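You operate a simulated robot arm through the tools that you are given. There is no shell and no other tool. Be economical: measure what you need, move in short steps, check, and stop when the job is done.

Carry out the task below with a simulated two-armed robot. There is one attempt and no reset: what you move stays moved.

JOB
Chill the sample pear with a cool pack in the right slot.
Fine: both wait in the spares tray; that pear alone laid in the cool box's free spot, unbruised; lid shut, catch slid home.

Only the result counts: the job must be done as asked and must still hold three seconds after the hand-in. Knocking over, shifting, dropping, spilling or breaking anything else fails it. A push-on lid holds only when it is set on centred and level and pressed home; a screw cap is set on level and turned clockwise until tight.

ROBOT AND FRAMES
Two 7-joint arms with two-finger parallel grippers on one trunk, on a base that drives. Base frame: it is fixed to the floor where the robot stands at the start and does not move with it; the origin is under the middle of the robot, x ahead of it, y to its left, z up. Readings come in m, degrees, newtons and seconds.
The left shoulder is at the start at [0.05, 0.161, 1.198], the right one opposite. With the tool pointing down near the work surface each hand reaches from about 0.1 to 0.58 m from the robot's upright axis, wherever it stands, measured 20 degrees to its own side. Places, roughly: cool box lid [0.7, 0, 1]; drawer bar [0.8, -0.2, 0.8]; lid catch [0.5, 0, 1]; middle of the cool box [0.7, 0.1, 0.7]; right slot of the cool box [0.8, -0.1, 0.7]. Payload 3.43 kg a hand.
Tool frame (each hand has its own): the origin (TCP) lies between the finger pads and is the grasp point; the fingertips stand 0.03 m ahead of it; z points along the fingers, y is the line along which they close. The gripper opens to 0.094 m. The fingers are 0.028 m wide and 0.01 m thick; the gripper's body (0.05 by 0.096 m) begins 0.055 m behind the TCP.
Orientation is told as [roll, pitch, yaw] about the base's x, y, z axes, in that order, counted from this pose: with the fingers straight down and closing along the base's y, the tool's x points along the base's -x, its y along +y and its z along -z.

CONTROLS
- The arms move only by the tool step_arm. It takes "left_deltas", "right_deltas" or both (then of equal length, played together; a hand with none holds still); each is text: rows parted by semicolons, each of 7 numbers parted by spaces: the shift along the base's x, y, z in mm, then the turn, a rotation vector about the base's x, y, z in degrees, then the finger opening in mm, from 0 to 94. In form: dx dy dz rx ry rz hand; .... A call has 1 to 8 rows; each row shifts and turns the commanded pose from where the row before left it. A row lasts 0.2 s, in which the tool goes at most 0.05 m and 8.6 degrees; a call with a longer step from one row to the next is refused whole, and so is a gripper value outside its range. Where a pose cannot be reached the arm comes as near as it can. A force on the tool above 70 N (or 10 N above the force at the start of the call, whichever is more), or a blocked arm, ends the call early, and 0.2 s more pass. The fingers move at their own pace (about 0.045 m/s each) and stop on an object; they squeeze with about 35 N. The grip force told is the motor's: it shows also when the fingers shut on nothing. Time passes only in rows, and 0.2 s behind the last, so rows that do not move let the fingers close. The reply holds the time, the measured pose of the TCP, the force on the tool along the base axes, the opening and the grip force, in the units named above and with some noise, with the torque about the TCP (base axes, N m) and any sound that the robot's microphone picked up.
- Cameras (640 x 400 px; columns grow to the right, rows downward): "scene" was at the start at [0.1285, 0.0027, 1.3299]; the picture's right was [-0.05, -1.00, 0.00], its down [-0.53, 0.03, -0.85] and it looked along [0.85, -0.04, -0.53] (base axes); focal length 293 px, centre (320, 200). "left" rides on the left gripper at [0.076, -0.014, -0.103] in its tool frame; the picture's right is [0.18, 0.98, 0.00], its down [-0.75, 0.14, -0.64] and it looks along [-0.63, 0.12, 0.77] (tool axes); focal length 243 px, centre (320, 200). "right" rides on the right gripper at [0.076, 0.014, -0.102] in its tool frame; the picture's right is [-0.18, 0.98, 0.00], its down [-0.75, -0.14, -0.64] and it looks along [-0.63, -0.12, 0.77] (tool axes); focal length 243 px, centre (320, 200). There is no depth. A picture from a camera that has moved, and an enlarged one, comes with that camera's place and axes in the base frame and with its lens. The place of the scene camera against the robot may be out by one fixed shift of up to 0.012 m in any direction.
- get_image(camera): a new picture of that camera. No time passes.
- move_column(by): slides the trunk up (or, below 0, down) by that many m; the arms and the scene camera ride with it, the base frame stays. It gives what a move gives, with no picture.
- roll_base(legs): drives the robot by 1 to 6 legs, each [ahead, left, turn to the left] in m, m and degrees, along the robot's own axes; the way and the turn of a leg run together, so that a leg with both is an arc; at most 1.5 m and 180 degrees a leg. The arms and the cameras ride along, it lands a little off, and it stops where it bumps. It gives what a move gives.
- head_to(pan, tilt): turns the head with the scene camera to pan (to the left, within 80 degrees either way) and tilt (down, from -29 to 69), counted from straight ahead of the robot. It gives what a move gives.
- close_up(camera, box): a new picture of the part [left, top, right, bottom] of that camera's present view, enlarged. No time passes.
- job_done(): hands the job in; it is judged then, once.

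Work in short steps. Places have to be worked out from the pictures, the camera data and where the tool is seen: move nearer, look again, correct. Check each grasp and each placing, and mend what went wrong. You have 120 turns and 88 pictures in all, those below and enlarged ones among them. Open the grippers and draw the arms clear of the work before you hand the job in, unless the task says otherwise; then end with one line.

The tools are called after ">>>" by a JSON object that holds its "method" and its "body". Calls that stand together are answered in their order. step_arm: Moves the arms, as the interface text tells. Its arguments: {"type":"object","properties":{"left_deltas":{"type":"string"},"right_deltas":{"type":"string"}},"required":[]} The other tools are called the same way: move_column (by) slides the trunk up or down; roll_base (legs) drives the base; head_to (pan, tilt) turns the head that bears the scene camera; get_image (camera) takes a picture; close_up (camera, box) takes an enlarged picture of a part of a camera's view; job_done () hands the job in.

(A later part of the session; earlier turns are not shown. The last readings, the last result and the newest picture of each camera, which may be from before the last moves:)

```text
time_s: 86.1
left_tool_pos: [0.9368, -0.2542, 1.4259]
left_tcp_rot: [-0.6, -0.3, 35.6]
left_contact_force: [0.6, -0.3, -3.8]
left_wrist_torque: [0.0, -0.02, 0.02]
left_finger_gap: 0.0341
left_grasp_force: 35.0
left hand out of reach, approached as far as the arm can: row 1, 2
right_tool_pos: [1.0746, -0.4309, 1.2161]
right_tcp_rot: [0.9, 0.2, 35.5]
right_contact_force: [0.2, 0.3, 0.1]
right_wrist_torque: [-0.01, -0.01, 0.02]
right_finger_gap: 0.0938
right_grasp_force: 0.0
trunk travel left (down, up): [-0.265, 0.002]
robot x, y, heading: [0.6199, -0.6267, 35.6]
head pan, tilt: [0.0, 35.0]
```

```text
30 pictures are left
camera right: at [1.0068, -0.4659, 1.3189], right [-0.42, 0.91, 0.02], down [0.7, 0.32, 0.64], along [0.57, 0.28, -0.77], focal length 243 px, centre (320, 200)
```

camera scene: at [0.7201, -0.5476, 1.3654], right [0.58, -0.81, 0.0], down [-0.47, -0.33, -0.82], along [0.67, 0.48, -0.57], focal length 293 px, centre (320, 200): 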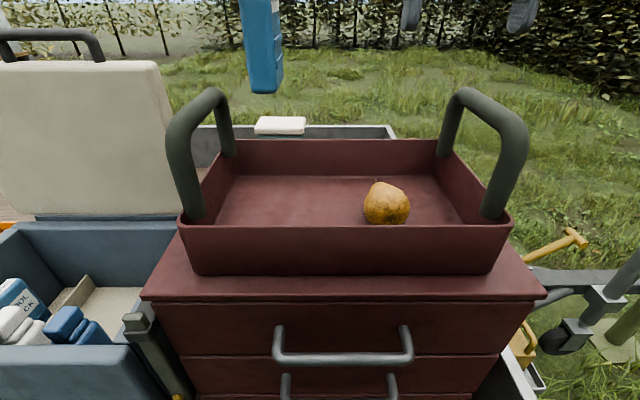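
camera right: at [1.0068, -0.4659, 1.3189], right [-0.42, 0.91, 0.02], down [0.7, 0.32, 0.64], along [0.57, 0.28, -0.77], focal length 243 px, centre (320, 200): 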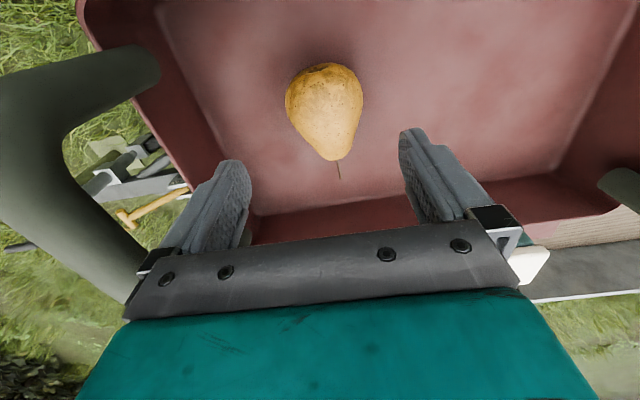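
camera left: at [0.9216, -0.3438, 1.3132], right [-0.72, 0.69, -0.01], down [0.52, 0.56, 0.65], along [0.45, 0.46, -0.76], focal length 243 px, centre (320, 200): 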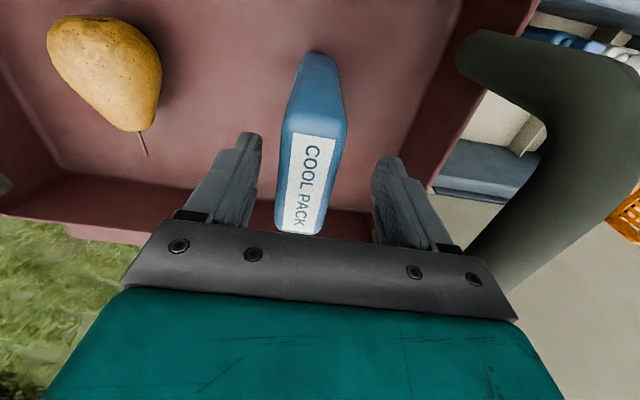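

The pear is centred between the fingers. I descend to its mid-height and close gradually.

>>> {"method": "step_arm", "body": {"right_deltas": "2 1 -40 0 0 0 94; 0 0 -40 0 0 0 94; 0 0 -40 0 0 0 94; 0 0 -7 0 0 0 94; 0 0 0 0 0 0 84; 0 0 0 0 0 0 76; 0 0 0 0 0 0 72"}}

>>> {"method": "get_image", "body": {"camera": "right"}}

```text
time_s: 87.7
left_tool_pos: [0.9267, -0.2552, 1.4292]
left_tcp_rot: [-0.7, -0.7, 35.5]
left_contact_force: [0.6, 0.6, -2.9]
left_wrist_torque: [-0.01, 0.0, 0.04]
left_finger_gap: 0.0344
left_grasp_force: 34.8
right_tool_pos: [1.0741, -0.4269, 1.1111]
right_tcp_rot: [1.7, -2.4, 35.5]
right_contact_force: [0.3, -0.6, -0.1]
right_wrist_torque: [0.03, 0.01, 0.01]
right_finger_gap: 0.0719
right_grasp_force: 0.2
trunk travel left (down, up): [-0.265, 0.002]
robot x, y, heading: [0.6162, -0.6291, 35.6]
head pan, tilt: [0.0, 35.0]
```

```text
29 pictures are left
camera right: at [1.0031, -0.4648, 1.2114], right [-0.42, 0.91, 0.04], down [0.68, 0.29, 0.67], along [0.6, 0.31, -0.74], focal length 243 px, centre (320, 200)
```

right: 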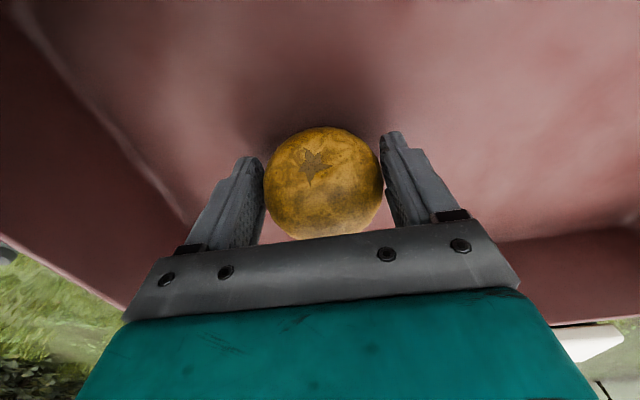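

The hand stopped 22 mm high with no tool force – some arm link may be touching. I check with the head camera.

>>> {"method": "get_image", "body": {"camera": "scene"}}

```text
28 pictures are left
camera scene: at [0.7125, -0.5487, 1.3665], right [0.58, -0.81, 0.0], down [-0.46, -0.33, -0.82], along [0.67, 0.48, -0.57], focal length 293 px, centre (320, 200)
```

scene: 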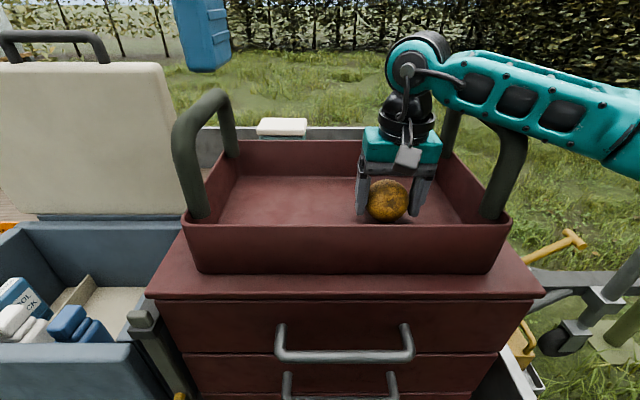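

The right forearm rests on the tote's right handle. I open and lift that hand straight away; the pear will be taken later with the left hand, whose forearm has more clearance.

>>> {"method": "step_arm", "body": {"right_deltas": "0 0 22 0 0 0 94; 0 0 30 0 0 0 94; 0 0 45 0 0 0 94; 0 0 45 0 0 0 94; 0 0 45 0 0 0 94; 0 0 45 0 0 0 94; 0 0 30 0 0 0 94"}}

>>> {"method": "get_image", "body": {"camera": "scene"}}

```text
time_s: 89.3
left_tool_pos: [0.9345, -0.2533, 1.4254]
left_tcp_rot: [-0.4, -0.6, 35.5]
left_contact_force: [-0.8, -0.3, -2.7]
left_wrist_torque: [-0.01, 0.0, 0.02]
left_finger_gap: 0.0341
left_grasp_force: 34.9
right_tool_pos: [1.0755, -0.4305, 1.3507]
right_tcp_rot: [0.8, 0.3, 35.5]
right_contact_force: [-0.8, -0.8, -0.5]
right_wrist_torque: [-0.01, 0.03, 0.01]
right_finger_gap: 0.0939
right_grasp_force: 0.0
trunk travel left (down, up): [-0.265, 0.002]
robot x, y, heading: [0.6124, -0.6284, 35.7]
head pan, tilt: [0.0, 35.0]
```

```text
27 pictures are left
camera scene: at [0.7193, -0.5479, 1.3655], right [0.58, -0.81, 0.0], down [-0.47, -0.33, -0.82], along [0.67, 0.48, -0.57], focal length 293 px, centre (320, 200)
```

scene: 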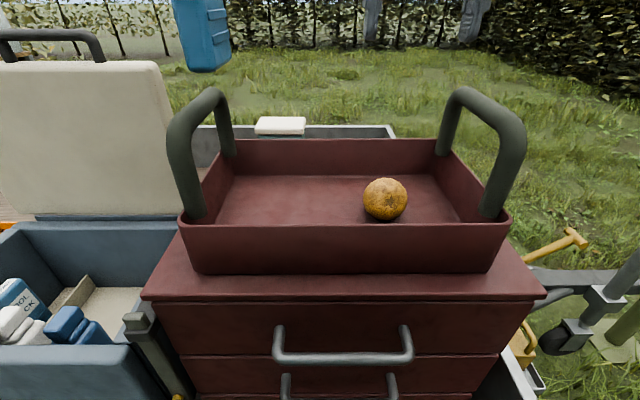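

The tote is unmoved. I retract the left hand with the pack toward me (so it clears the tote handle), then drive 0.2 m left and slightly back.

>>> {"method": "step_arm", "body": {"left_deltas": "-27 -19 0 0 0 0 10; -27 -19 0 0 0 0 10; -27 -19 0 0 0 0 10; -27 -19 0 0 0 0 10"}}

>>> {"method": "roll_base", "body": {"legs": [[-0.04, 0.2, 0]]}}

>>> {"method": "get_image", "body": {"camera": "left"}}

```text
time_s: 90.3
left_tool_pos: [0.8272, -0.3298, 1.4261]
left_tcp_rot: [-0.6, -0.4, 35.6]
left_contact_force: [-0.4, 0.2, -2.1]
left_wrist_torque: [0.0, -0.01, 0.0]
left_finger_gap: 0.0342
left_grasp_force: 35.2
right_tool_pos: [1.0767, -0.4316, 1.349]
right_tcp_rot: [1.0, 0.2, 35.5]
right_contact_force: [0.2, 0.4, 0.1]
right_wrist_torque: [0.02, -0.06, -0.05]
right_finger_gap: 0.094
right_grasp_force: 0.0
trunk travel left (down, up): [-0.265, 0.002]
robot x, y, heading: [0.6172, -0.6313, 35.9]
head pan, tilt: [0.0, 35.0]
```

```text
time_s: 92.7
left_tool_pos: [0.6777, -0.1906, 1.426]
left_tcp_rot: [-0.5, -0.2, 35.7]
left_contact_force: [-0.5, 0.2, -2.5]
left_wrist_torque: [0.0, -0.02, 0.01]
left_finger_gap: 0.0344
left_grasp_force: 35.1
right_tool_pos: [0.9278, -0.291, 1.348]
right_tcp_rot: [0.9, 0.2, 35.5]
right_contact_force: [0.2, -0.1, 0.1]
right_wrist_torque: [-0.06, -0.02, -0.02]
right_finger_gap: 0.0941
right_grasp_force: 0.0
trunk travel left (down, up): [-0.265, 0.002]
robot x, y, heading: [0.4689, -0.4929, 35.8]
head pan, tilt: [0.0, 35.0]
```

```text
26 pictures are left
camera left: at [0.6254, -0.2464, 1.5296], right [-0.72, 0.69, -0.01], down [0.52, 0.56, 0.65], along [0.45, 0.46, -0.76], focal length 243 px, centre (320, 200)
```

left: 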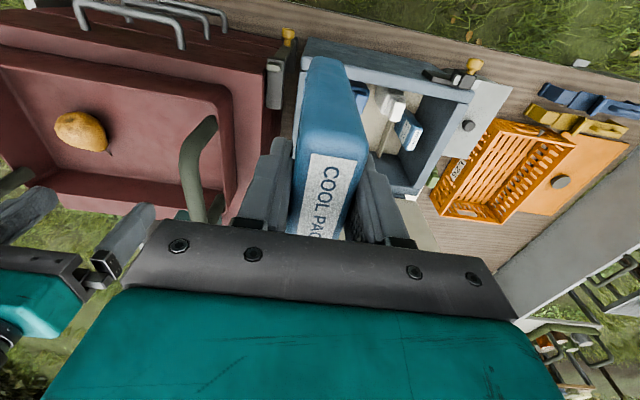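

I check the right slot's position with the right camera from here.

>>> {"method": "close_up", "body": {"camera": "right", "box": [400, 0, 640, 160]}}

```text
2.50 times, centred on (520, 80) of right
camera zoom: at [0.8596, -0.326, 1.4533], right [-0.42, 0.91, 0.01], down [0.7, 0.32, 0.64], along [0.57, 0.28, -0.77], focal length 606 px, centre (-180, 500)
```

zoom: 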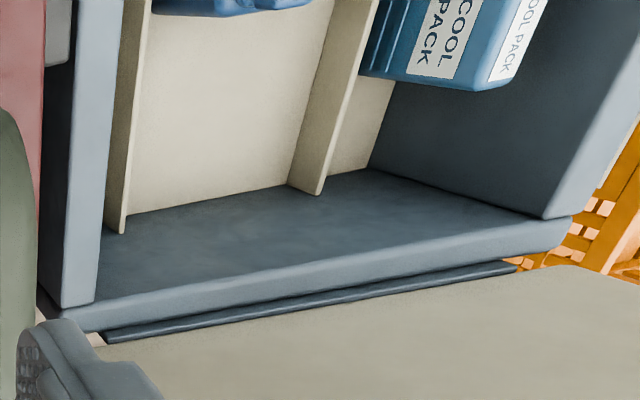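

Right slot: divider v≈0.491 (top z≈0.78), wall v≈0.567; I'll put the pack at v≈0.517 so the gripper body clears the wall. I move over it and lower to just above the rim.

>>> {"method": "step_arm", "body": {"left_deltas": "30.8 31.5 0 0 0 0 10; 30.8 31.5 0 0 0 0 10; 30.8 31.5 0 0 0 0 10; 30.8 31.5 0 0 0 0 10; 0 0 -45 0 0 0 10; 0 0 -45 0 0 0 10; 0 0 -45 0 0 0 10; 0 0 -45 0 0 0 10"}}

>>> {"method": "step_arm", "body": {"left_deltas": "0 0 -45 0 0 0 10; 0 0 -45 0 0 0 10; 0 0 -45 0 0 0 10"}}

>>> {"method": "get_image", "body": {"camera": "left"}}

>>> {"method": "close_up", "body": {"camera": "right", "box": [400, 0, 640, 160]}}

```text
time_s: 94.5
left_tool_pos: [0.7935, -0.0682, 1.2308]
left_tcp_rot: [-0.5, -0.4, 35.6]
left_contact_force: [0.5, -0.3, -3.2]
left_wrist_torque: [-0.01, 0.01, 0.03]
left_finger_gap: 0.0342
left_grasp_force: 35.0
left hand out of reach, approached as far as the arm can: row 4
right_tool_pos: [0.9285, -0.2909, 1.3486]
right_tcp_rot: [0.8, 0.2, 35.6]
right_contact_force: [0.5, 1.1, 0.0]
right_wrist_torque: [0.0, 0.02, 0.0]
right_finger_gap: 0.0939
right_grasp_force: 0.1
trunk travel left (down, up): [-0.265, 0.002]
robot x, y, heading: [0.4695, -0.4925, 35.7]
head pan, tilt: [0.0, 35.0]
```

```text
time_s: 95.3
left_tool_pos: [0.7925, -0.0692, 1.0977]
left_tcp_rot: [-0.5, -0.5, 35.7]
left_contact_force: [0.0, -0.3, -3.9]
left_wrist_torque: [-0.02, 0.0, 0.0]
left_finger_gap: 0.0342
left_grasp_force: 34.9
right_tool_pos: [0.9286, -0.2901, 1.348]
right_tcp_rot: [0.8, 0.1, 35.6]
right_contact_force: [0.0, 0.0, 0.1]
right_wrist_torque: [0.0, -0.02, 0.02]
right_finger_gap: 0.094
right_grasp_force: 0.2
trunk travel left (down, up): [-0.265, 0.002]
robot x, y, heading: [0.4621, -0.4878, 35.5]
head pan, tilt: [0.0, 35.0]
```

```text
24 pictures are left
camera left: at [0.7393, -0.1233, 1.2026], right [-0.72, 0.69, -0.01], down [0.52, 0.56, 0.65], along [0.45, 0.46, -0.76], focal length 243 px, centre (320, 200)
```

left: 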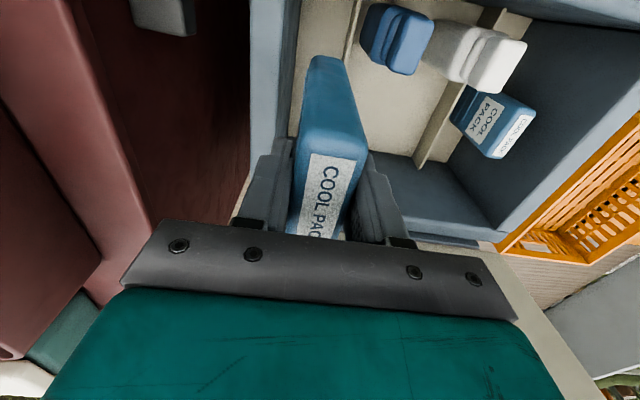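

```text
2.50 times, centred on (520, 80) of right
camera zoom: at [0.8602, -0.3253, 1.453], right [-0.42, 0.91, 0.01], down [0.7, 0.32, 0.64], along [0.57, 0.28, -0.77], focal length 606 px, centre (-180, 500)
```

zoom: 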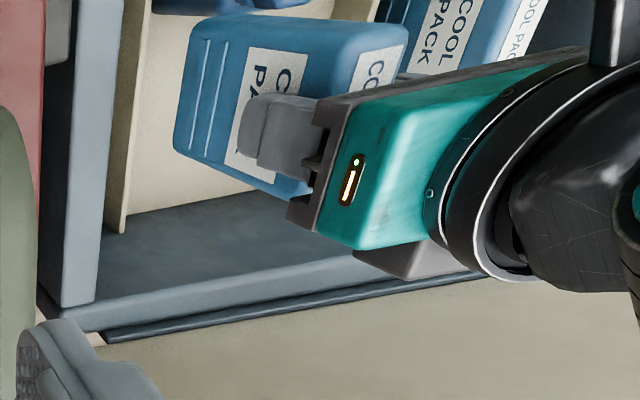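

Aligned between divider and wall. I lower in stages, watching the force.

>>> {"method": "step_arm", "body": {"left_deltas": "-1 1.5 -45 0 0 0 10; 0 0 -45 0 0 0 10; 0 0 -40 0 0 0 10; 0 0 -25 0 0 0 10; 0 0 -15 0 0 0 10"}}

>>> {"method": "get_image", "body": {"camera": "left"}}

>>> {"method": "close_up", "body": {"camera": "right", "box": [400, 0, 640, 160]}}

```text
time_s: 96.5
left_tool_pos: [0.7911, -0.0687, 0.929]
left_tcp_rot: [-0.5, -0.4, 35.5]
left_contact_force: [-0.4, -0.3, -3.4]
left_wrist_torque: [0.01, 0.01, 0.02]
left_finger_gap: 0.0342
left_grasp_force: 35.3
right_tool_pos: [0.9279, -0.2916, 1.3494]
right_tcp_rot: [0.9, 0.2, 35.6]
right_contact_force: [0.9, -0.4, -0.2]
right_wrist_torque: [-0.01, 0.0, 0.0]
right_finger_gap: 0.094
right_grasp_force: 0.1
trunk travel left (down, up): [-0.265, 0.002]
robot x, y, heading: [0.4715, -0.4914, 35.9]
head pan, tilt: [0.0, 35.0]
```

```text
22 pictures are left
camera left: at [0.7379, -0.124, 1.032], right [-0.72, 0.69, -0.01], down [0.52, 0.56, 0.65], along [0.45, 0.46, -0.76], focal length 243 px, centre (320, 200)
```

left: 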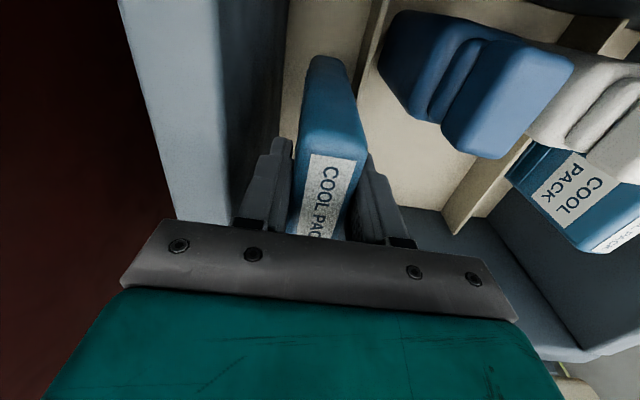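

```text
2.50 times, centred on (520, 80) of right
camera zoom: at [0.8599, -0.3259, 1.4532], right [-0.42, 0.91, 0.01], down [0.7, 0.32, 0.64], along [0.57, 0.28, -0.77], focal length 606 px, centre (-180, 500)
```

zoom: 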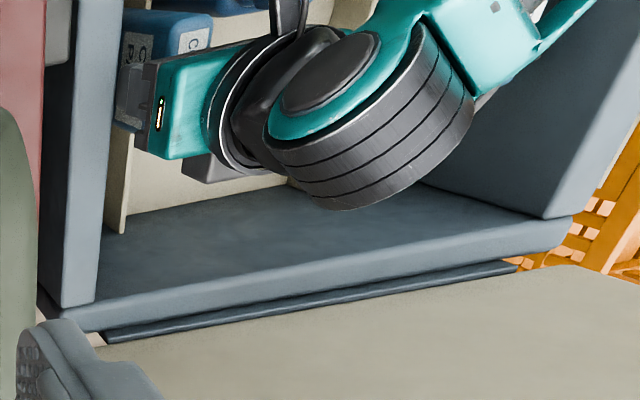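

Body is near the rim line but the pack should ground at TCP z≈0.89. I lower in 8–10 mm steps watching force.

>>> {"method": "step_arm", "body": {"left_deltas": "0 0 -10 0 0 0 10; 0 0 -10 0 0 0 10; 0 0 -8 0 0 0 10"}}

```text
time_s: 97.3
left_tool_pos: [0.7906, -0.0697, 0.9006]
left_tcp_rot: [-0.5, -0.3, 35.5]
left_contact_force: [-1.0, 0.6, -2.9]
left_wrist_torque: [-0.02, -0.01, 0.0]
left_finger_gap: 0.034
left_grasp_force: 35.4
right_tool_pos: [0.9279, -0.2913, 1.3495]
right_tcp_rot: [1.0, 0.1, 35.5]
right_contact_force: [-0.4, 0.4, -0.8]
right_wrist_torque: [-0.02, 0.0, 0.0]
right_finger_gap: 0.094
right_grasp_force: 0.1
trunk travel left (down, up): [-0.265, 0.002]
robot x, y, heading: [0.4694, -0.4935, 35.6]
head pan, tilt: [0.0, 35.0]
```

No contact yet; I go on in 4 mm steps.

>>> {"method": "step_arm", "body": {"left_deltas": "0 0 -4 0 0 0 10; 0 0 -4 0 0 0 10; 0 0 -4 0 0 0 10"}}

```text
time_s: 98.1
left_tool_pos: [0.7893, -0.0694, 0.8873]
left_tcp_rot: [-0.5, -0.4, 35.6]
left_contact_force: [0.1, 0.0, -2.6]
left_wrist_torque: [-0.02, 0.0, 0.01]
left_finger_gap: 0.0342
left_grasp_force: 35.0
right_tool_pos: [0.9282, -0.2908, 1.3493]
right_tcp_rot: [0.9, 0.2, 35.6]
right_contact_force: [0.3, 0.1, -0.4]
right_wrist_torque: [0.03, -0.01, -0.02]
right_finger_gap: 0.0939
right_grasp_force: 0.0
trunk travel left (down, up): [-0.265, 0.002]
robot x, y, heading: [0.4663, -0.4895, 35.7]
head pan, tilt: [0.0, 35.0]
```

>>> {"method": "step_arm", "body": {"left_deltas": "0 0 -4 0 0 0 10; 0 0 -4 0 0 0 10; 0 0 -4 0 0 0 10"}}

>>> {"method": "get_image", "body": {"camera": "left"}}

```text
time_s: 98.9
left_tool_pos: [0.7919, -0.068, 0.8845]
left_tcp_rot: [-1.0, -1.1, 35.9]
left_contact_force: [-8.8, 4.3, 47.5]
left_wrist_torque: [-2.87, -0.72, -0.45]
left_finger_gap: 0.0339
left_grasp_force: 35.4
right_tool_pos: [0.9243, -0.2941, 1.3524]
right_tcp_rot: [0.9, 0.0, 35.6]
right_contact_force: [-0.6, -0.1, 0.4]
right_wrist_torque: [0.01, 0.01, 0.0]
right_finger_gap: 0.094
right_grasp_force: 0.2
trunk travel left (down, up): [-0.265, 0.002]
robot x, y, heading: [0.4675, -0.4899, 35.7]
head pan, tilt: [0.0, 35.0]
```

```text
20 pictures are left
camera left: at [0.7366, -0.1245, 0.987], right [-0.72, 0.69, -0.02], down [0.51, 0.55, 0.66], along [0.46, 0.46, -0.75], focal length 243 px, centre (320, 200)
```

left: 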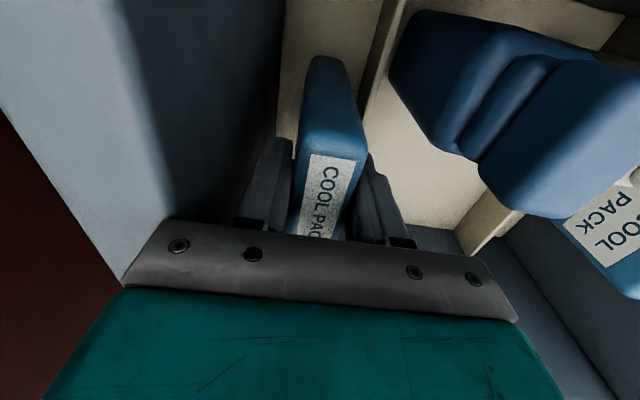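

The torque shows the gripper body met the right rim. There is still ~15 mm between pack and divider, so I rise, shift 8 mm left, and lower again.

>>> {"method": "step_arm", "body": {"left_deltas": "0 0 7 0.5 0.7 0 10; -4.6 6.5 0 0 0 0 10; 0 0 -4 0 0 0 10; 0 0 -3 0 0 0 10"}}

>>> {"method": "step_arm", "body": {"left_deltas": "0 0 -3 0 0 0 10; 0 0 -3 0 0 0 10"}}

```text
time_s: 99.9
left_tool_pos: [0.7901, -0.0677, 0.8856]
left_tcp_rot: [-0.3, -0.9, 35.3]
left_contact_force: [12.8, -18.4, 43.9]
left_wrist_torque: [-1.41, 0.48, 0.61]
left_finger_gap: 0.0344
left_grasp_force: 35.3
right_tool_pos: [0.9268, -0.2965, 1.3514]
right_tcp_rot: [1.1, 0.1, 35.6]
right_contact_force: [0.4, -0.6, -0.3]
right_wrist_torque: [0.02, -0.02, 0.01]
right_finger_gap: 0.0938
right_grasp_force: 0.2
trunk travel left (down, up): [-0.265, 0.002]
robot x, y, heading: [0.4659, -0.4914, 35.5]
head pan, tilt: [0.0, 35.0]
```

```text
time_s: 100.7
left_tool_pos: [0.7932, -0.0677, 0.8842]
left_tcp_rot: [-1.4, -1.5, 34.9]
left_contact_force: [-7.8, -10.1, 23.4]
left_wrist_torque: [-0.73, -0.54, -0.48]
left_finger_gap: 0.034
left_grasp_force: 34.6
right_tool_pos: [0.9243, -0.2911, 1.3494]
right_tcp_rot: [0.8, 0.2, 35.5]
right_contact_force: [0.7, 1.0, 0.3]
right_wrist_torque: [-0.05, -0.01, 0.04]
right_finger_gap: 0.094
right_grasp_force: 0.1
trunk travel left (down, up): [-0.265, 0.002]
robot x, y, heading: [0.4685, -0.4951, 36.0]
head pan, tilt: [0.0, 35.0]
stopped in row 2 (left hand): the force on the tool passed its limit at 70 N (the readings are from after the stop); the commanded pose is now the measured one
```

It stayed jammed against the rim. I lift 15 mm clear first, then shift left and re-level.

>>> {"method": "step_arm", "body": {"left_deltas": "0 0 8 0.5 0.5 0 10; 0 0 8 0.5 0.6 0.4 10; 0 0 0 0 0 0 10"}}

>>> {"method": "get_image", "body": {"camera": "left"}}

```text
time_s: 101.5
left_tool_pos: [0.7934, -0.0647, 0.8973]
left_tcp_rot: [0.6, -0.8, 35.5]
left_contact_force: [-0.2, 0.7, -2.9]
left_wrist_torque: [0.02, 0.0, 0.01]
left_finger_gap: 0.0345
left_grasp_force: 35.3
right_tool_pos: [0.9283, -0.2904, 1.349]
right_tcp_rot: [0.9, 0.2, 35.7]
right_contact_force: [-0.5, 0.3, 0.3]
right_wrist_torque: [-0.03, 0.05, 0.0]
right_finger_gap: 0.094
right_grasp_force: 0.0
trunk travel left (down, up): [-0.265, 0.002]
robot x, y, heading: [0.47, -0.4905, 35.5]
head pan, tilt: [0.0, 35.0]
```

```text
19 pictures are left
camera left: at [0.7406, -0.1217, 0.9988], right [-0.72, 0.69, 0.01], down [0.53, 0.54, 0.65], along [0.45, 0.48, -0.76], focal length 243 px, centre (320, 200)
```

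left: 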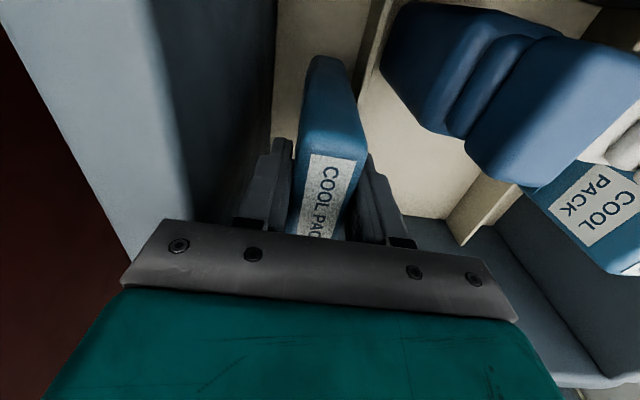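

I shift 9 mm left and lower carefully.

>>> {"method": "step_arm", "body": {"left_deltas": "-2.6 3.7 0 -0.5 0.4 0 10; -2.6 3.7 0 0 0 0 10; 0 0 -6 0 0 0 10; 0 0 -5 0 0 0 10; 0 0 -4 0 0 0 10"}}

>>> {"method": "step_arm", "body": {"left_deltas": "0 0 -3 0 0 0 10; 0 0 -3 0 0 0 10"}}

```text
time_s: 102.7
left_tool_pos: [0.7867, -0.0567, 0.8805]
left_tcp_rot: [0.5, -0.2, 35.6]
left_contact_force: [-0.4, -0.2, -2.5]
left_wrist_torque: [-0.05, 0.02, 0.03]
left_finger_gap: 0.0346
left_grasp_force: 34.5
right_tool_pos: [0.9287, -0.2926, 1.3486]
right_tcp_rot: [0.9, 0.2, 35.6]
right_contact_force: [-0.1, 0.2, 0.7]
right_wrist_torque: [0.01, -0.01, 0.02]
right_finger_gap: 0.094
right_grasp_force: 0.1
trunk travel left (down, up): [-0.265, 0.002]
robot x, y, heading: [0.4695, -0.4904, 35.4]
head pan, tilt: [0.0, 35.0]
```

```text
time_s: 103.3
left_tool_pos: [0.7872, -0.057, 0.8764]
left_tcp_rot: [0.5, -0.3, 35.5]
left_contact_force: [-0.2, 0.1, -2.9]
left_wrist_torque: [-0.02, 0.0, 0.01]
left_finger_gap: 0.0344
left_grasp_force: 35.3
right_tool_pos: [0.9281, -0.2909, 1.3495]
right_tcp_rot: [1.0, 0.2, 35.6]
right_contact_force: [-0.1, 0.9, 0.6]
right_wrist_torque: [-0.02, -0.03, 0.01]
right_finger_gap: 0.0942
right_grasp_force: 0.0
trunk travel left (down, up): [-0.265, 0.002]
robot x, y, heading: [0.4675, -0.494, 35.9]
head pan, tilt: [0.0, 35.0]
```

Below the former contact height and free. Continue down gently.

>>> {"method": "step_arm", "body": {"left_deltas": "0 0 -3 0 0 0 10; 0 0 -3 0 0 0 10; 0 0 -3 0 0 0 10"}}

>>> {"method": "step_arm", "body": {"left_deltas": "0 0 -3 0 0 0 10; 0 0 -3 0 0 0 10; 0 0 -3 0 0 0 10"}}

>>> {"method": "get_image", "body": {"camera": "left"}}

```text
time_s: 104.1
left_tool_pos: [0.7875, -0.0566, 0.872]
left_tcp_rot: [0.4, -0.6, 35.5]
left_contact_force: [-8.9, -1.7, 26.8]
left_wrist_torque: [-0.07, 0.02, 0.0]
left_finger_gap: 0.0343
left_grasp_force: 35.1
right_tool_pos: [0.9258, -0.2939, 1.3517]
right_tcp_rot: [0.9, -0.1, 35.6]
right_contact_force: [0.1, 0.2, 0.6]
right_wrist_torque: [0.0, -0.03, -0.01]
right_finger_gap: 0.0939
right_grasp_force: 0.0
trunk travel left (down, up): [-0.265, 0.002]
robot x, y, heading: [0.4695, -0.4881, 35.7]
head pan, tilt: [0.0, 35.0]
```

```text
time_s: 104.9
left_tool_pos: [0.7884, -0.0577, 0.8612]
left_tcp_rot: [0.5, -1.0, 35.6]
left_contact_force: [-3.5, 3.3, 34.3]
left_wrist_torque: [0.04, -0.05, 0.05]
left_finger_gap: 0.034
left_grasp_force: 35.1
right_tool_pos: [0.9266, -0.2945, 1.3511]
right_tcp_rot: [1.0, 0.0, 35.6]
right_contact_force: [0.2, 0.5, 0.5]
right_wrist_torque: [-0.02, -0.02, 0.0]
right_finger_gap: 0.0938
right_grasp_force: 0.0
trunk travel left (down, up): [-0.265, 0.002]
robot x, y, heading: [0.468, -0.4898, 35.7]
head pan, tilt: [0.0, 35.0]
```

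```text
18 pictures are left
camera left: at [0.7359, -0.1153, 0.9649], right [-0.72, 0.69, 0.01], down [0.53, 0.54, 0.66], along [0.45, 0.48, -0.76], focal length 243 px, centre (320, 200)
```

left: 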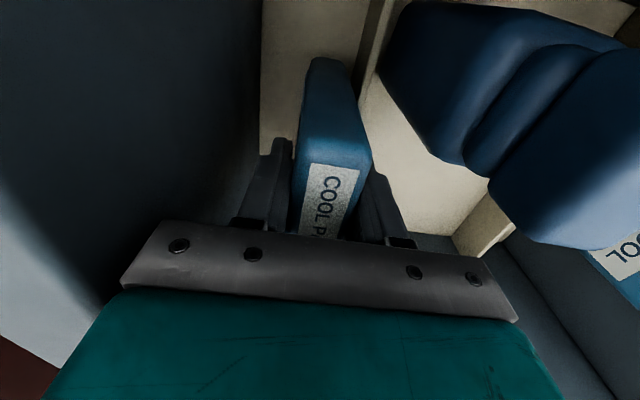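

The pack stands on the slot floor (pure vertical force). I open just enough and lift straight out.

>>> {"method": "step_arm", "body": {"left_deltas": "0 0 3 0 0 0 50; 0 0 0 0 0 0 50; 0 0 20 0 0 0 50; 0 0 45 0 0 0 50; 0 0 45 0 0 0 60; 0 0 45 0 0 0 60; 0 0 45 0 0 0 80; 0 0 45 0 0 0 94"}}

>>> {"method": "get_image", "body": {"camera": "left"}}

```text
time_s: 106.7
left_tool_pos: [0.7859, -0.0584, 1.1062]
left_tcp_rot: [0.5, -0.1, 35.6]
left_contact_force: [-0.1, -0.1, 0.3]
left_wrist_torque: [0.01, 0.01, -0.02]
left_finger_gap: 0.0942
left_grasp_force: 0.0
right_tool_pos: [0.9286, -0.2922, 1.3501]
right_tcp_rot: [0.9, 0.2, 35.7]
right_contact_force: [0.4, -0.8, 0.1]
right_wrist_torque: [0.01, 0.01, -0.02]
right_finger_gap: 0.0939
right_grasp_force: 0.0
trunk travel left (down, up): [-0.265, 0.002]
robot x, y, heading: [0.4672, -0.4921, 35.8]
head pan, tilt: [0.0, 35.0]
```

```text
17 pictures are left
camera left: at [0.7355, -0.1149, 1.209], right [-0.72, 0.69, 0.01], down [0.53, 0.55, 0.65], along [0.44, 0.47, -0.76], focal length 243 px, centre (320, 200)
```

left: 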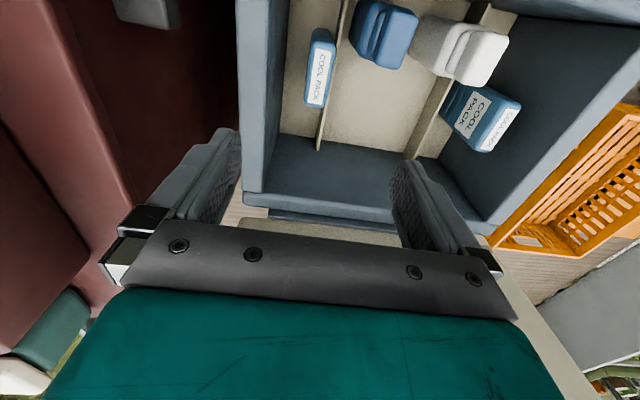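

The pack stands upright in the right slot. I raise the left hand, retract the right hand, and drive right 0.42 m to fetch the pear with the left hand.

>>> {"method": "step_arm", "body": {"left_deltas": "0 0 42 0 0 0 94; 0 0 42 0 0 0 94; 0 0 42 0 0 0 94; 0 0 42 0 0 0 94; 0 0 42 0 0 0 94; 0 0 42 0 0 0 94; -10 -7 30 0 0 0 94", "right_deltas": "-33 -23 0 0 0 0 94; -33 -23 0 0 0 0 94; -33 -23 0 0 0 0 94; -33 -23 0 0 0 0 94; -20 -14 0 0 0 0 94; 0 0 0 0 0 0 94; 0 0 0 0 0 0 94"}}

>>> {"method": "roll_base", "body": {"legs": [[0.02, -0.42, 0]]}}

>>> {"method": "get_image", "body": {"camera": "left"}}

```text
time_s: 108.3
left_tool_pos: [0.7774, -0.0624, 1.3891]
left_tcp_rot: [0.6, -0.4, 35.6]
left_contact_force: [-0.7, -0.2, 0.2]
left_wrist_torque: [0.01, -0.02, 0.01]
left_finger_gap: 0.0939
left_grasp_force: 0.0
right_tool_pos: [0.7769, -0.399, 1.351]
right_tcp_rot: [0.9, 0.2, 35.6]
right_contact_force: [-0.3, 0.6, 0.0]
right_wrist_torque: [0.0, 0.03, 0.05]
right_finger_gap: 0.0939
right_grasp_force: 0.2
trunk travel left (down, up): [-0.265, 0.002]
robot x, y, heading: [0.4632, -0.4961, 35.9]
head pan, tilt: [0.0, 35.0]
```

```text
time_s: 112.5
left_tool_pos: [1.0385, -0.3912, 1.388]
left_tcp_rot: [0.5, -0.3, 35.7]
left_contact_force: [-0.3, 0.5, 0.5]
left_wrist_torque: [-0.03, -0.01, -0.01]
left_finger_gap: 0.0939
left_grasp_force: 0.1
right_tool_pos: [1.0395, -0.7274, 1.3495]
right_tcp_rot: [0.9, 0.2, 35.8]
right_contact_force: [-0.1, -0.4, 0.1]
right_wrist_torque: [0.01, 0.0, 0.01]
right_finger_gap: 0.0937
right_grasp_force: 0.0
trunk travel left (down, up): [-0.265, 0.002]
robot x, y, heading: [0.7277, -0.8192, 36.1]
head pan, tilt: [0.0, 35.0]
```

```text
16 pictures are left
camera left: at [0.9875, -0.4474, 1.4909], right [-0.72, 0.69, 0.01], down [0.53, 0.55, 0.65], along [0.44, 0.47, -0.76], focal length 243 px, centre (320, 200)
```

left: 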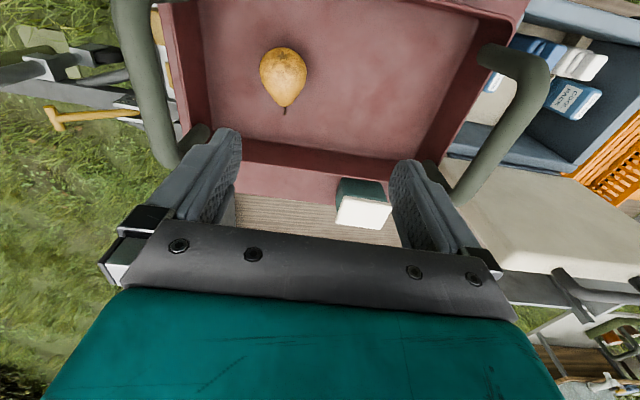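

Pear at ≈(u 0.642, v 0.975). I align the left hand above it and descend partway.

>>> {"method": "step_arm", "body": {"left_deltas": "24 -16 0 -0.5 0.3 0 94; 24 -16 0 0 0 0 94; 0 0 -44 0 0 0 94; 0 0 -44 0 0 0 94; 0 0 -45 0 0 0 94; 0 0 -45 0 0 0 94"}}

>>> {"method": "get_image", "body": {"camera": "left"}}

>>> {"method": "get_image", "body": {"camera": "scene"}}

```text
time_s: 113.9
left_tool_pos: [1.0872, -0.4205, 1.21]
left_tcp_rot: [0.2, 0.2, 35.7]
left_contact_force: [-0.3, -0.1, 0.0]
left_wrist_torque: [0.03, 0.02, 0.03]
left_finger_gap: 0.0936
left_grasp_force: 0.1
right_tool_pos: [1.0399, -0.7274, 1.3509]
right_tcp_rot: [0.9, 0.2, 35.6]
right_contact_force: [0.1, 0.3, -0.5]
right_wrist_torque: [0.0, 0.06, -0.01]
right_finger_gap: 0.0941
right_grasp_force: 0.1
trunk travel left (down, up): [-0.265, 0.002]
robot x, y, heading: [0.7341, -0.8227, 35.4]
head pan, tilt: [0.0, 35.0]
```

```text
15 pictures are left
camera left: at [1.0358, -0.477, 1.3143], right [-0.72, 0.69, 0.0], down [0.53, 0.55, 0.64], along [0.44, 0.47, -0.77], focal length 243 px, centre (320, 200)
```

left: 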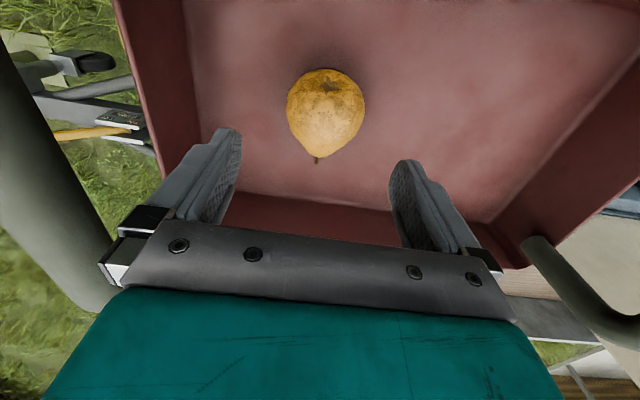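

```text
14 pictures are left
camera scene: at [0.8331, -0.7389, 1.3655], right [0.59, -0.81, 0.0], down [-0.47, -0.34, -0.82], along [0.66, 0.48, -0.57], focal length 293 px, centre (320, 200)
```

scene: 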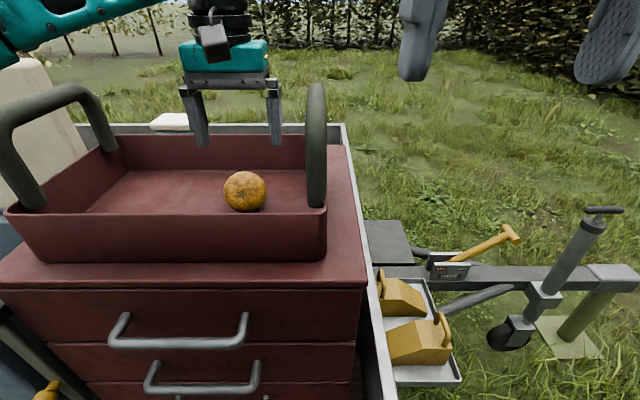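

The left forearm might come down on the left handle in this posture. I lift again, drive 0.15 m further right and 0.04 ahead so the elbow stays inside the handles.

>>> {"method": "step_arm", "body": {"left_deltas": "0 0 45 0 0 0 94; 0 0 45 0 0 0 94; 0 0 45 0 0 0 94; 0 0 40 0 0 0 94"}}

>>> {"method": "roll_base", "body": {"legs": [[0.04, -0.15, 0]]}}

```text
time_s: 114.9
left_tool_pos: [1.0884, -0.4281, 1.3866]
left_tcp_rot: [0.2, 0.0, 35.4]
left_contact_force: [0.1, 0.7, 0.4]
left_wrist_torque: [0.03, 0.01, 0.02]
left_finger_gap: 0.0938
left_grasp_force: 0.0
right_tool_pos: [1.0407, -0.7306, 1.3492]
right_tcp_rot: [1.0, 0.1, 35.6]
right_contact_force: [-0.4, -0.7, 0.2]
right_wrist_torque: [0.05, 0.01, 0.03]
right_finger_gap: 0.0942
right_grasp_force: 0.0
trunk travel left (down, up): [-0.265, 0.002]
robot x, y, heading: [0.726, -0.819, 35.7]
head pan, tilt: [0.0, 35.0]
```

```text
time_s: 116.9
left_tool_pos: [1.2063, -0.5203, 1.3843]
left_tcp_rot: [0.1, 0.2, 35.6]
left_contact_force: [-0.2, 0.2, -0.3]
left_wrist_torque: [0.04, 0.02, -0.02]
left_finger_gap: 0.0939
left_grasp_force: 0.0
right_tool_pos: [1.159, -0.8245, 1.3507]
right_tcp_rot: [0.8, 0.2, 35.6]
right_contact_force: [-0.7, -0.3, 0.5]
right_wrist_torque: [-0.02, -0.01, 0.0]
right_finger_gap: 0.094
right_grasp_force: 0.0
trunk travel left (down, up): [-0.265, 0.002]
robot x, y, heading: [0.8497, -0.9161, 35.8]
head pan, tilt: [0.0, 35.0]
```

Now I bring the left hand back over the pear (target x 1.084, y −0.416), descend to 1.20 and check the forearm.

>>> {"method": "step_arm", "body": {"left_deltas": "-30.5 26 0 0 0 0 94; -30.5 26 0 0 0 0 94; -30.5 26 0 0 0 0 94; -30.4 26.2 0 0 0 0 94; 0 0 -45 0 0 0 94; 0 0 -45 0 0 0 94; 0 0 -45 0 0 0 94; 0 0 -45 0 0 0 94"}}

>>> {"method": "head_to", "body": {"pan": 20, "tilt": 30}}

>>> {"method": "get_image", "body": {"camera": "scene"}}

```text
time_s: 118.7
left_tool_pos: [1.085, -0.414, 1.202]
left_tcp_rot: [0.3, 0.1, 35.8]
left_contact_force: [0.4, -0.2, -0.3]
left_wrist_torque: [0.0, 0.02, -0.03]
left_finger_gap: 0.0941
left_grasp_force: 0.1
right_tool_pos: [1.1586, -0.8214, 1.3505]
right_tcp_rot: [0.8, 0.1, 35.6]
right_contact_force: [-0.6, 0.6, -0.6]
right_wrist_torque: [-0.01, 0.0, 0.0]
right_finger_gap: 0.094
right_grasp_force: 0.2
trunk travel left (down, up): [-0.265, 0.002]
robot x, y, heading: [0.8487, -0.9104, 36.0]
head pan, tilt: [0.0, 35.0]
```

```text
time_s: 119.5
left_tool_pos: [1.0837, -0.4137, 1.2023]
left_tcp_rot: [0.2, 0.1, 35.7]
left_contact_force: [0.2, 0.0, -0.5]
left_wrist_torque: [0.0, 0.02, -0.01]
left_finger_gap: 0.0936
left_grasp_force: 0.0
right_tool_pos: [1.1603, -0.8244, 1.3509]
right_tcp_rot: [0.9, 0.3, 35.6]
right_contact_force: [-0.1, 0.1, -0.2]
right_wrist_torque: [-0.03, 0.03, -0.01]
right_finger_gap: 0.0942
right_grasp_force: 0.0
trunk travel left (down, up): [-0.265, 0.002]
robot x, y, heading: [0.8454, -0.9174, 36.1]
head pan, tilt: [20.0, 30.0]
```

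```text
13 pictures are left
camera scene: at [0.9312, -0.8125, 1.3732], right [0.83, -0.56, 0.0], down [-0.28, -0.41, -0.87], along [0.49, 0.72, -0.5], focal length 293 px, centre (320, 200)
```

scene: 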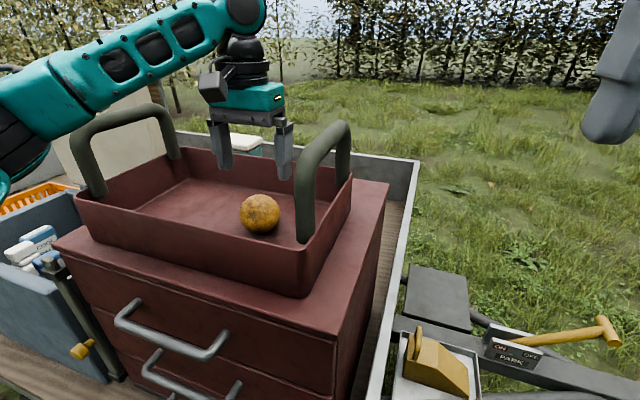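

The left elbow sits close to the handle's front corner. Turning the base ~15° left moves the elbow away from the tote, so I lift, turn, and then re-aim the hand.

>>> {"method": "step_arm", "body": {"left_deltas": "0 0 45 0 0 0 94; 0 0 45 0 0 0 94; 0 0 45 0 0 0 94; 0 0 45 0 0 0 94"}}

>>> {"method": "roll_base", "body": {"legs": [[0, 0, 15]]}}

```text
time_s: 120.5
left_tool_pos: [1.0827, -0.416, 1.3854]
left_tcp_rot: [0.2, 0.0, 35.7]
left_contact_force: [-1.1, 0.2, 0.0]
left_wrist_torque: [0.01, -0.03, -0.02]
left_finger_gap: 0.0938
left_grasp_force: 0.0
right_tool_pos: [1.1582, -0.8254, 1.3495]
right_tcp_rot: [0.9, 0.1, 35.6]
right_contact_force: [-0.5, -1.8, -1.1]
right_wrist_torque: [0.02, 0.0, 0.02]
right_finger_gap: 0.094
right_grasp_force: 0.0
trunk travel left (down, up): [-0.265, 0.002]
robot x, y, heading: [0.8522, -0.9199, 36.0]
head pan, tilt: [20.0, 30.0]
```

```text
time_s: 121.8
left_tool_pos: [0.9464, -0.3715, 1.3835]
left_tcp_rot: [0.1, 0.1, 50.6]
left_contact_force: [0.0, 0.1, 1.2]
left_wrist_torque: [0.01, -0.04, -0.01]
left_finger_gap: 0.094
left_grasp_force: 0.2
right_tool_pos: [1.123, -0.7471, 1.35]
right_tcp_rot: [0.9, 0.2, 50.5]
right_contact_force: [0.1, -0.1, 0.0]
right_wrist_torque: [0.02, 0.01, 0.05]
right_finger_gap: 0.0939
right_grasp_force: 0.1
trunk travel left (down, up): [-0.265, 0.002]
robot x, y, heading: [0.8474, -0.9187, 50.7]
head pan, tilt: [20.0, 30.0]
```

I re-aim at the pear, undo the yaw, descend to 1.20, and check.

>>> {"method": "step_arm", "body": {"left_deltas": "46 -14.8 0 0 0 -5 94; 46 -14.8 0 0 0 -5 94; 45.6 -15 0 0 0 -5 94; 0 0 -45 0 0 0 94; 0 0 -45 0 0 0 94; 0 0 -45 0 0 0 94; 0 0 -45 0 0 0 94"}}

>>> {"method": "get_image", "body": {"camera": "scene"}}

>>> {"method": "get_image", "body": {"camera": "left"}}

```text
time_s: 123.4
left_tool_pos: [1.0847, -0.4154, 1.2034]
left_tcp_rot: [0.2, 0.0, 35.8]
left_contact_force: [-0.2, -0.2, 0.0]
left_wrist_torque: [0.01, 0.02, -0.01]
left_finger_gap: 0.0939
left_grasp_force: 0.0
right_tool_pos: [1.1245, -0.746, 1.3489]
right_tcp_rot: [0.9, 0.2, 50.7]
right_contact_force: [-0.4, 0.7, 0.4]
right_wrist_torque: [0.01, 0.01, -0.03]
right_finger_gap: 0.0938
right_grasp_force: 0.1
trunk travel left (down, up): [-0.265, 0.002]
robot x, y, heading: [0.8503, -0.917, 50.7]
head pan, tilt: [20.0, 30.0]
```

```text
12 pictures are left
camera scene: at [0.9035, -0.7939, 1.3733], right [0.94, -0.33, 0.0], down [-0.17, -0.47, -0.87], along [0.29, 0.82, -0.5], focal length 293 px, centre (320, 200)
```

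scene: 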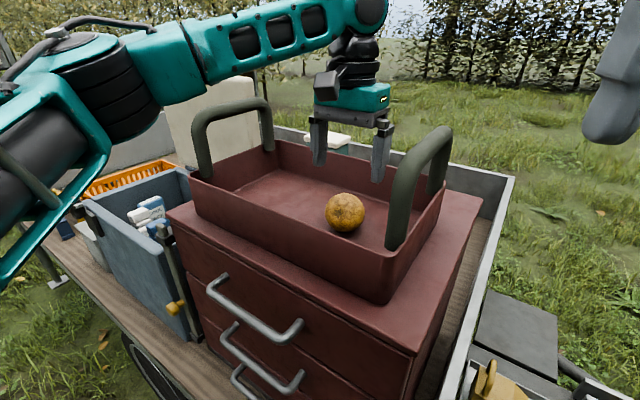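

```text
11 pictures are left
camera left: at [1.0332, -0.4711, 1.3065], right [-0.72, 0.69, 0.0], down [0.53, 0.55, 0.64], along [0.44, 0.47, -0.77], focal length 243 px, centre (320, 200)
```

left: 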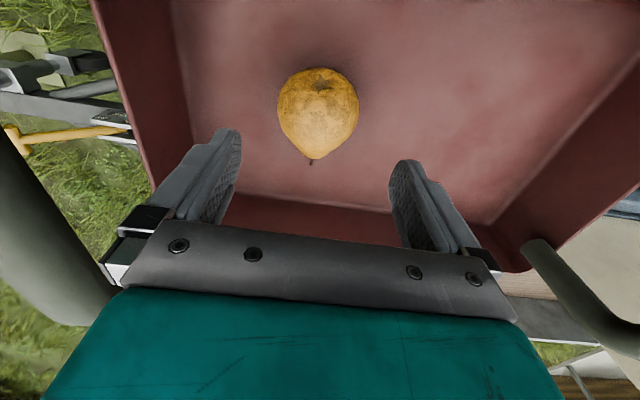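

Pear is centred. I descend in stages, watching for any deviation between commanded and measured height.

>>> {"method": "step_arm", "body": {"left_deltas": "0 0 -30 0 0 0 94; 0 0 -25 0 0 0 94"}}

>>> {"method": "step_arm", "body": {"left_deltas": "0 0 -20 0 0 0 94; 0 0 -10 0 0 0 94"}}

>>> {"method": "step_arm", "body": {"left_deltas": "0 0 -15 0 0 0 94; 0 0 -10 0 0 0 94"}}

```text
time_s: 124.0
left_tool_pos: [1.0831, -0.4145, 1.1507]
left_tcp_rot: [0.2, 0.1, 35.7]
left_contact_force: [0.8, -0.4, -0.6]
left_wrist_torque: [-0.02, -0.04, -0.02]
left_finger_gap: 0.0939
left_grasp_force: 0.1
right_tool_pos: [1.1238, -0.7467, 1.3494]
right_tcp_rot: [1.0, 0.2, 50.4]
right_contact_force: [0.9, -0.6, 0.6]
right_wrist_torque: [0.02, 0.01, 0.0]
right_finger_gap: 0.094
right_grasp_force: 0.2
trunk travel left (down, up): [-0.265, 0.002]
robot x, y, heading: [0.8519, -0.9161, 50.7]
head pan, tilt: [20.0, 30.0]
```

```text
time_s: 124.6
left_tool_pos: [1.0839, -0.4155, 1.1192]
left_tcp_rot: [0.2, 0.3, 35.6]
left_contact_force: [-0.3, 0.2, 1.0]
left_wrist_torque: [0.02, 0.0, 0.0]
left_finger_gap: 0.0941
left_grasp_force: 0.0
right_tool_pos: [1.1254, -0.7466, 1.3507]
right_tcp_rot: [0.9, 0.2, 50.5]
right_contact_force: [-0.9, 0.4, 0.7]
right_wrist_torque: [0.0, 0.0, -0.01]
right_finger_gap: 0.094
right_grasp_force: 0.1
trunk travel left (down, up): [-0.265, 0.002]
robot x, y, heading: [0.8444, -0.9168, 50.6]
head pan, tilt: [20.0, 30.0]
```

```text
time_s: 125.2
left_tool_pos: [1.0846, -0.4167, 1.0966]
left_tcp_rot: [0.1, -0.2, 35.6]
left_contact_force: [0.2, 2.2, 8.2]
left_wrist_torque: [-0.27, -0.19, 0.06]
left_finger_gap: 0.093
left_grasp_force: 0.1
right_tool_pos: [1.1236, -0.7481, 1.35]
right_tcp_rot: [0.9, 0.2, 50.6]
right_contact_force: [0.1, 0.6, -0.1]
right_wrist_torque: [0.0, 0.0, 0.01]
right_finger_gap: 0.0942
right_grasp_force: 0.0
trunk travel left (down, up): [-0.265, 0.002]
robot x, y, heading: [0.8468, -0.9191, 50.7]
head pan, tilt: [20.0, 30.0]
```

A light 8 N touch at the right finger. I raise slightly and look.

>>> {"method": "step_arm", "body": {"left_deltas": "0 0 8 0 0 0 94"}}

>>> {"method": "get_image", "body": {"camera": "left"}}

```text
time_s: 125.6
left_tool_pos: [1.0839, -0.417, 1.1018]
left_tcp_rot: [0.2, 0.2, 35.8]
left_contact_force: [-0.1, 0.8, 0.6]
left_wrist_torque: [0.01, -0.01, -0.01]
left_finger_gap: 0.094
left_grasp_force: 0.1
right_tool_pos: [1.1238, -0.7472, 1.35]
right_tcp_rot: [0.8, 0.2, 50.4]
right_contact_force: [0.0, 0.2, -0.4]
right_wrist_torque: [0.0, 0.02, 0.02]
right_finger_gap: 0.0939
right_grasp_force: 0.0
trunk travel left (down, up): [-0.265, 0.002]
robot x, y, heading: [0.8474, -0.9207, 50.8]
head pan, tilt: [20.0, 30.0]
```

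```text
10 pictures are left
camera left: at [1.0324, -0.4724, 1.2054], right [-0.72, 0.69, 0.01], down [0.53, 0.55, 0.64], along [0.44, 0.46, -0.77], focal length 243 px, centre (320, 200)
```

left: 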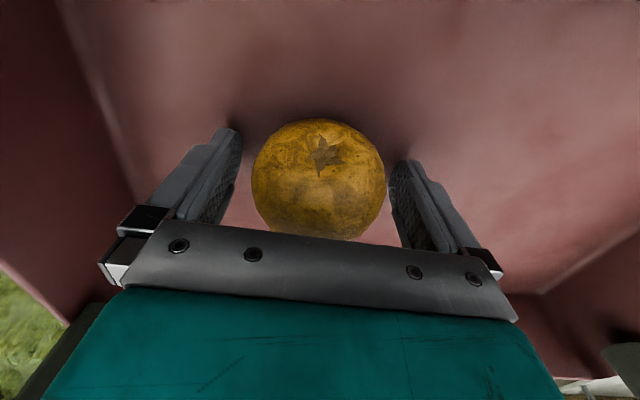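

Pear sits squarely between the pads and the fingertips are just above the tray floor. I close gradually here.

>>> {"method": "step_arm", "body": {"left_deltas": "0 0 -2 0 0 0 80; 0 0 0 0 0 0 74; 0 0 0 0 0 0 71; 0 0 0 0 0 0 70"}}

```text
time_s: 126.6
left_tool_pos: [1.0819, -0.4166, 1.0996]
left_tcp_rot: [0.2, 0.1, 35.6]
left_contact_force: [0.0, -0.2, 1.5]
left_wrist_torque: [0.01, 0.0, -0.01]
left_finger_gap: 0.0726
left_grasp_force: 35.1
right_tool_pos: [1.1247, -0.7473, 1.3495]
right_tcp_rot: [0.8, 0.2, 50.5]
right_contact_force: [-0.3, 1.2, 0.4]
right_wrist_torque: [0.03, 0.01, 0.0]
right_finger_gap: 0.094
right_grasp_force: 0.0
trunk travel left (down, up): [-0.265, 0.002]
robot x, y, heading: [0.8488, -0.9198, 50.9]
head pan, tilt: [20.0, 30.0]
```

Gripped at 72.6 mm. I lift the pear gently.

>>> {"method": "step_arm", "body": {"left_deltas": "0 0 10 0 0 0 70; 0 0 20 0 0 0 70; 0 0 35 0 0 0 70; 0 0 45 0 0 0 70; 0 0 45 0 0 0 70; 0 0 45 0 0 0 70; 0 0 45 0 0 0 70; 0 0 40 0 0 0 70"}}

>>> {"method": "get_image", "body": {"camera": "left"}}

```text
time_s: 128.4
left_tool_pos: [1.0934, -0.439, 1.3899]
left_tcp_rot: [-2.2, -0.9, 32.4]
left_contact_force: [-2.4, 5.7, -3.9]
left_wrist_torque: [-0.21, -0.1, 0.02]
left_finger_gap: 0.0723
left_grasp_force: 35.2
left hand out of reach, approached as far as the arm can: row 8
right_tool_pos: [1.1278, -0.7521, 1.3499]
right_tcp_rot: [1.1, 0.1, 50.5]
right_contact_force: [0.5, -0.9, 0.3]
right_wrist_torque: [0.08, 0.04, 0.01]
right_finger_gap: 0.0939
right_grasp_force: 0.1
trunk travel left (down, up): [-0.265, 0.002]
robot x, y, heading: [0.8523, -0.92, 51.0]
head pan, tilt: [20.0, 30.0]
```

```text
9 pictures are left
camera left: at [1.0359, -0.4887, 1.4926], right [-0.68, 0.73, -0.04], down [0.54, 0.54, 0.65], along [0.5, 0.42, -0.76], focal length 243 px, centre (320, 200)
```

left: 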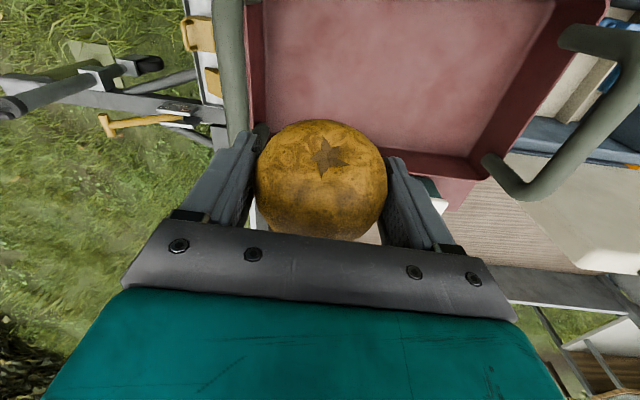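

Pear is held. The pose reading is slightly off at the reach limit, so I let it settle and read again.

>>> {"method": "step_arm", "body": {"left_deltas": "0 0 0 0 0 0 70; 0 0 0 0 0 0 70"}}

```text
time_s: 129.0
left_tool_pos: [1.0813, -0.4172, 1.3823]
left_tcp_rot: [0.3, 0.0, 35.6]
left_contact_force: [-0.5, 0.3, -1.9]
left_wrist_torque: [-0.03, 0.01, -0.01]
left_finger_gap: 0.0719
left_grasp_force: 34.5
right_tool_pos: [1.1233, -0.745, 1.3493]
right_tcp_rot: [0.8, 0.2, 50.5]
right_contact_force: [0.0, 0.3, 0.9]
right_wrist_torque: [0.01, -0.02, 0.01]
right_finger_gap: 0.0943
right_grasp_force: 0.0
trunk travel left (down, up): [-0.265, 0.002]
robot x, y, heading: [0.8534, -0.9139, 50.6]
head pan, tilt: [20.0, 30.0]
```

Settled; the pear weighs ~1.9 N and is firmly held, above all handles. I turn the base back 15° and drive left to the box.

>>> {"method": "roll_base", "body": {"legs": [[0, 0, -15.2], [-0.035, 0.72, 0]]}}

>>> {"method": "get_image", "body": {"camera": "left"}}

```text
time_s: 134.4
left_tool_pos: [0.9073, -0.1229, 1.3825]
left_tcp_rot: [0.1, 0.1, 19.5]
left_contact_force: [-0.2, 0.7, -1.5]
left_wrist_torque: [0.01, 0.03, 0.0]
left_finger_gap: 0.0717
left_grasp_force: 35.0
right_tool_pos: [0.857, -0.452, 1.3503]
right_tcp_rot: [0.9, 0.2, 34.3]
right_contact_force: [-0.6, -0.2, 0.0]
right_wrist_torque: [0.03, 0.02, 0.0]
right_finger_gap: 0.0938
right_grasp_force: 0.0
trunk travel left (down, up): [-0.265, 0.002]
robot x, y, heading: [0.5411, -0.541, 34.7]
head pan, tilt: [20.0, 30.0]
stopped in leg 2: the robot was blocked; the commanded pose is now the measured one
```

```text
8 pictures are left
camera left: at [0.8426, -0.1622, 1.4864], right [-0.5, 0.86, 0.0], down [0.67, 0.38, 0.64], along [0.55, 0.32, -0.77], focal length 243 px, centre (320, 200)
```

left: 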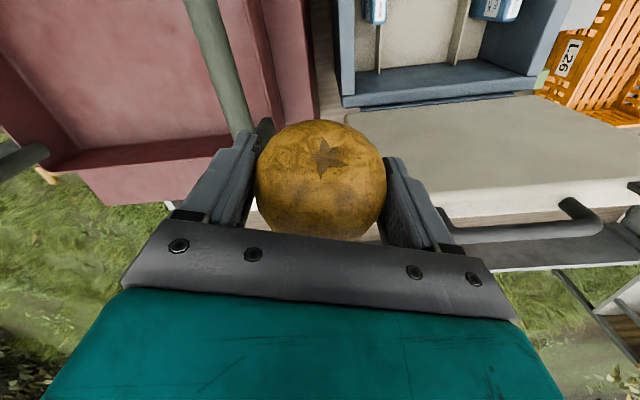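

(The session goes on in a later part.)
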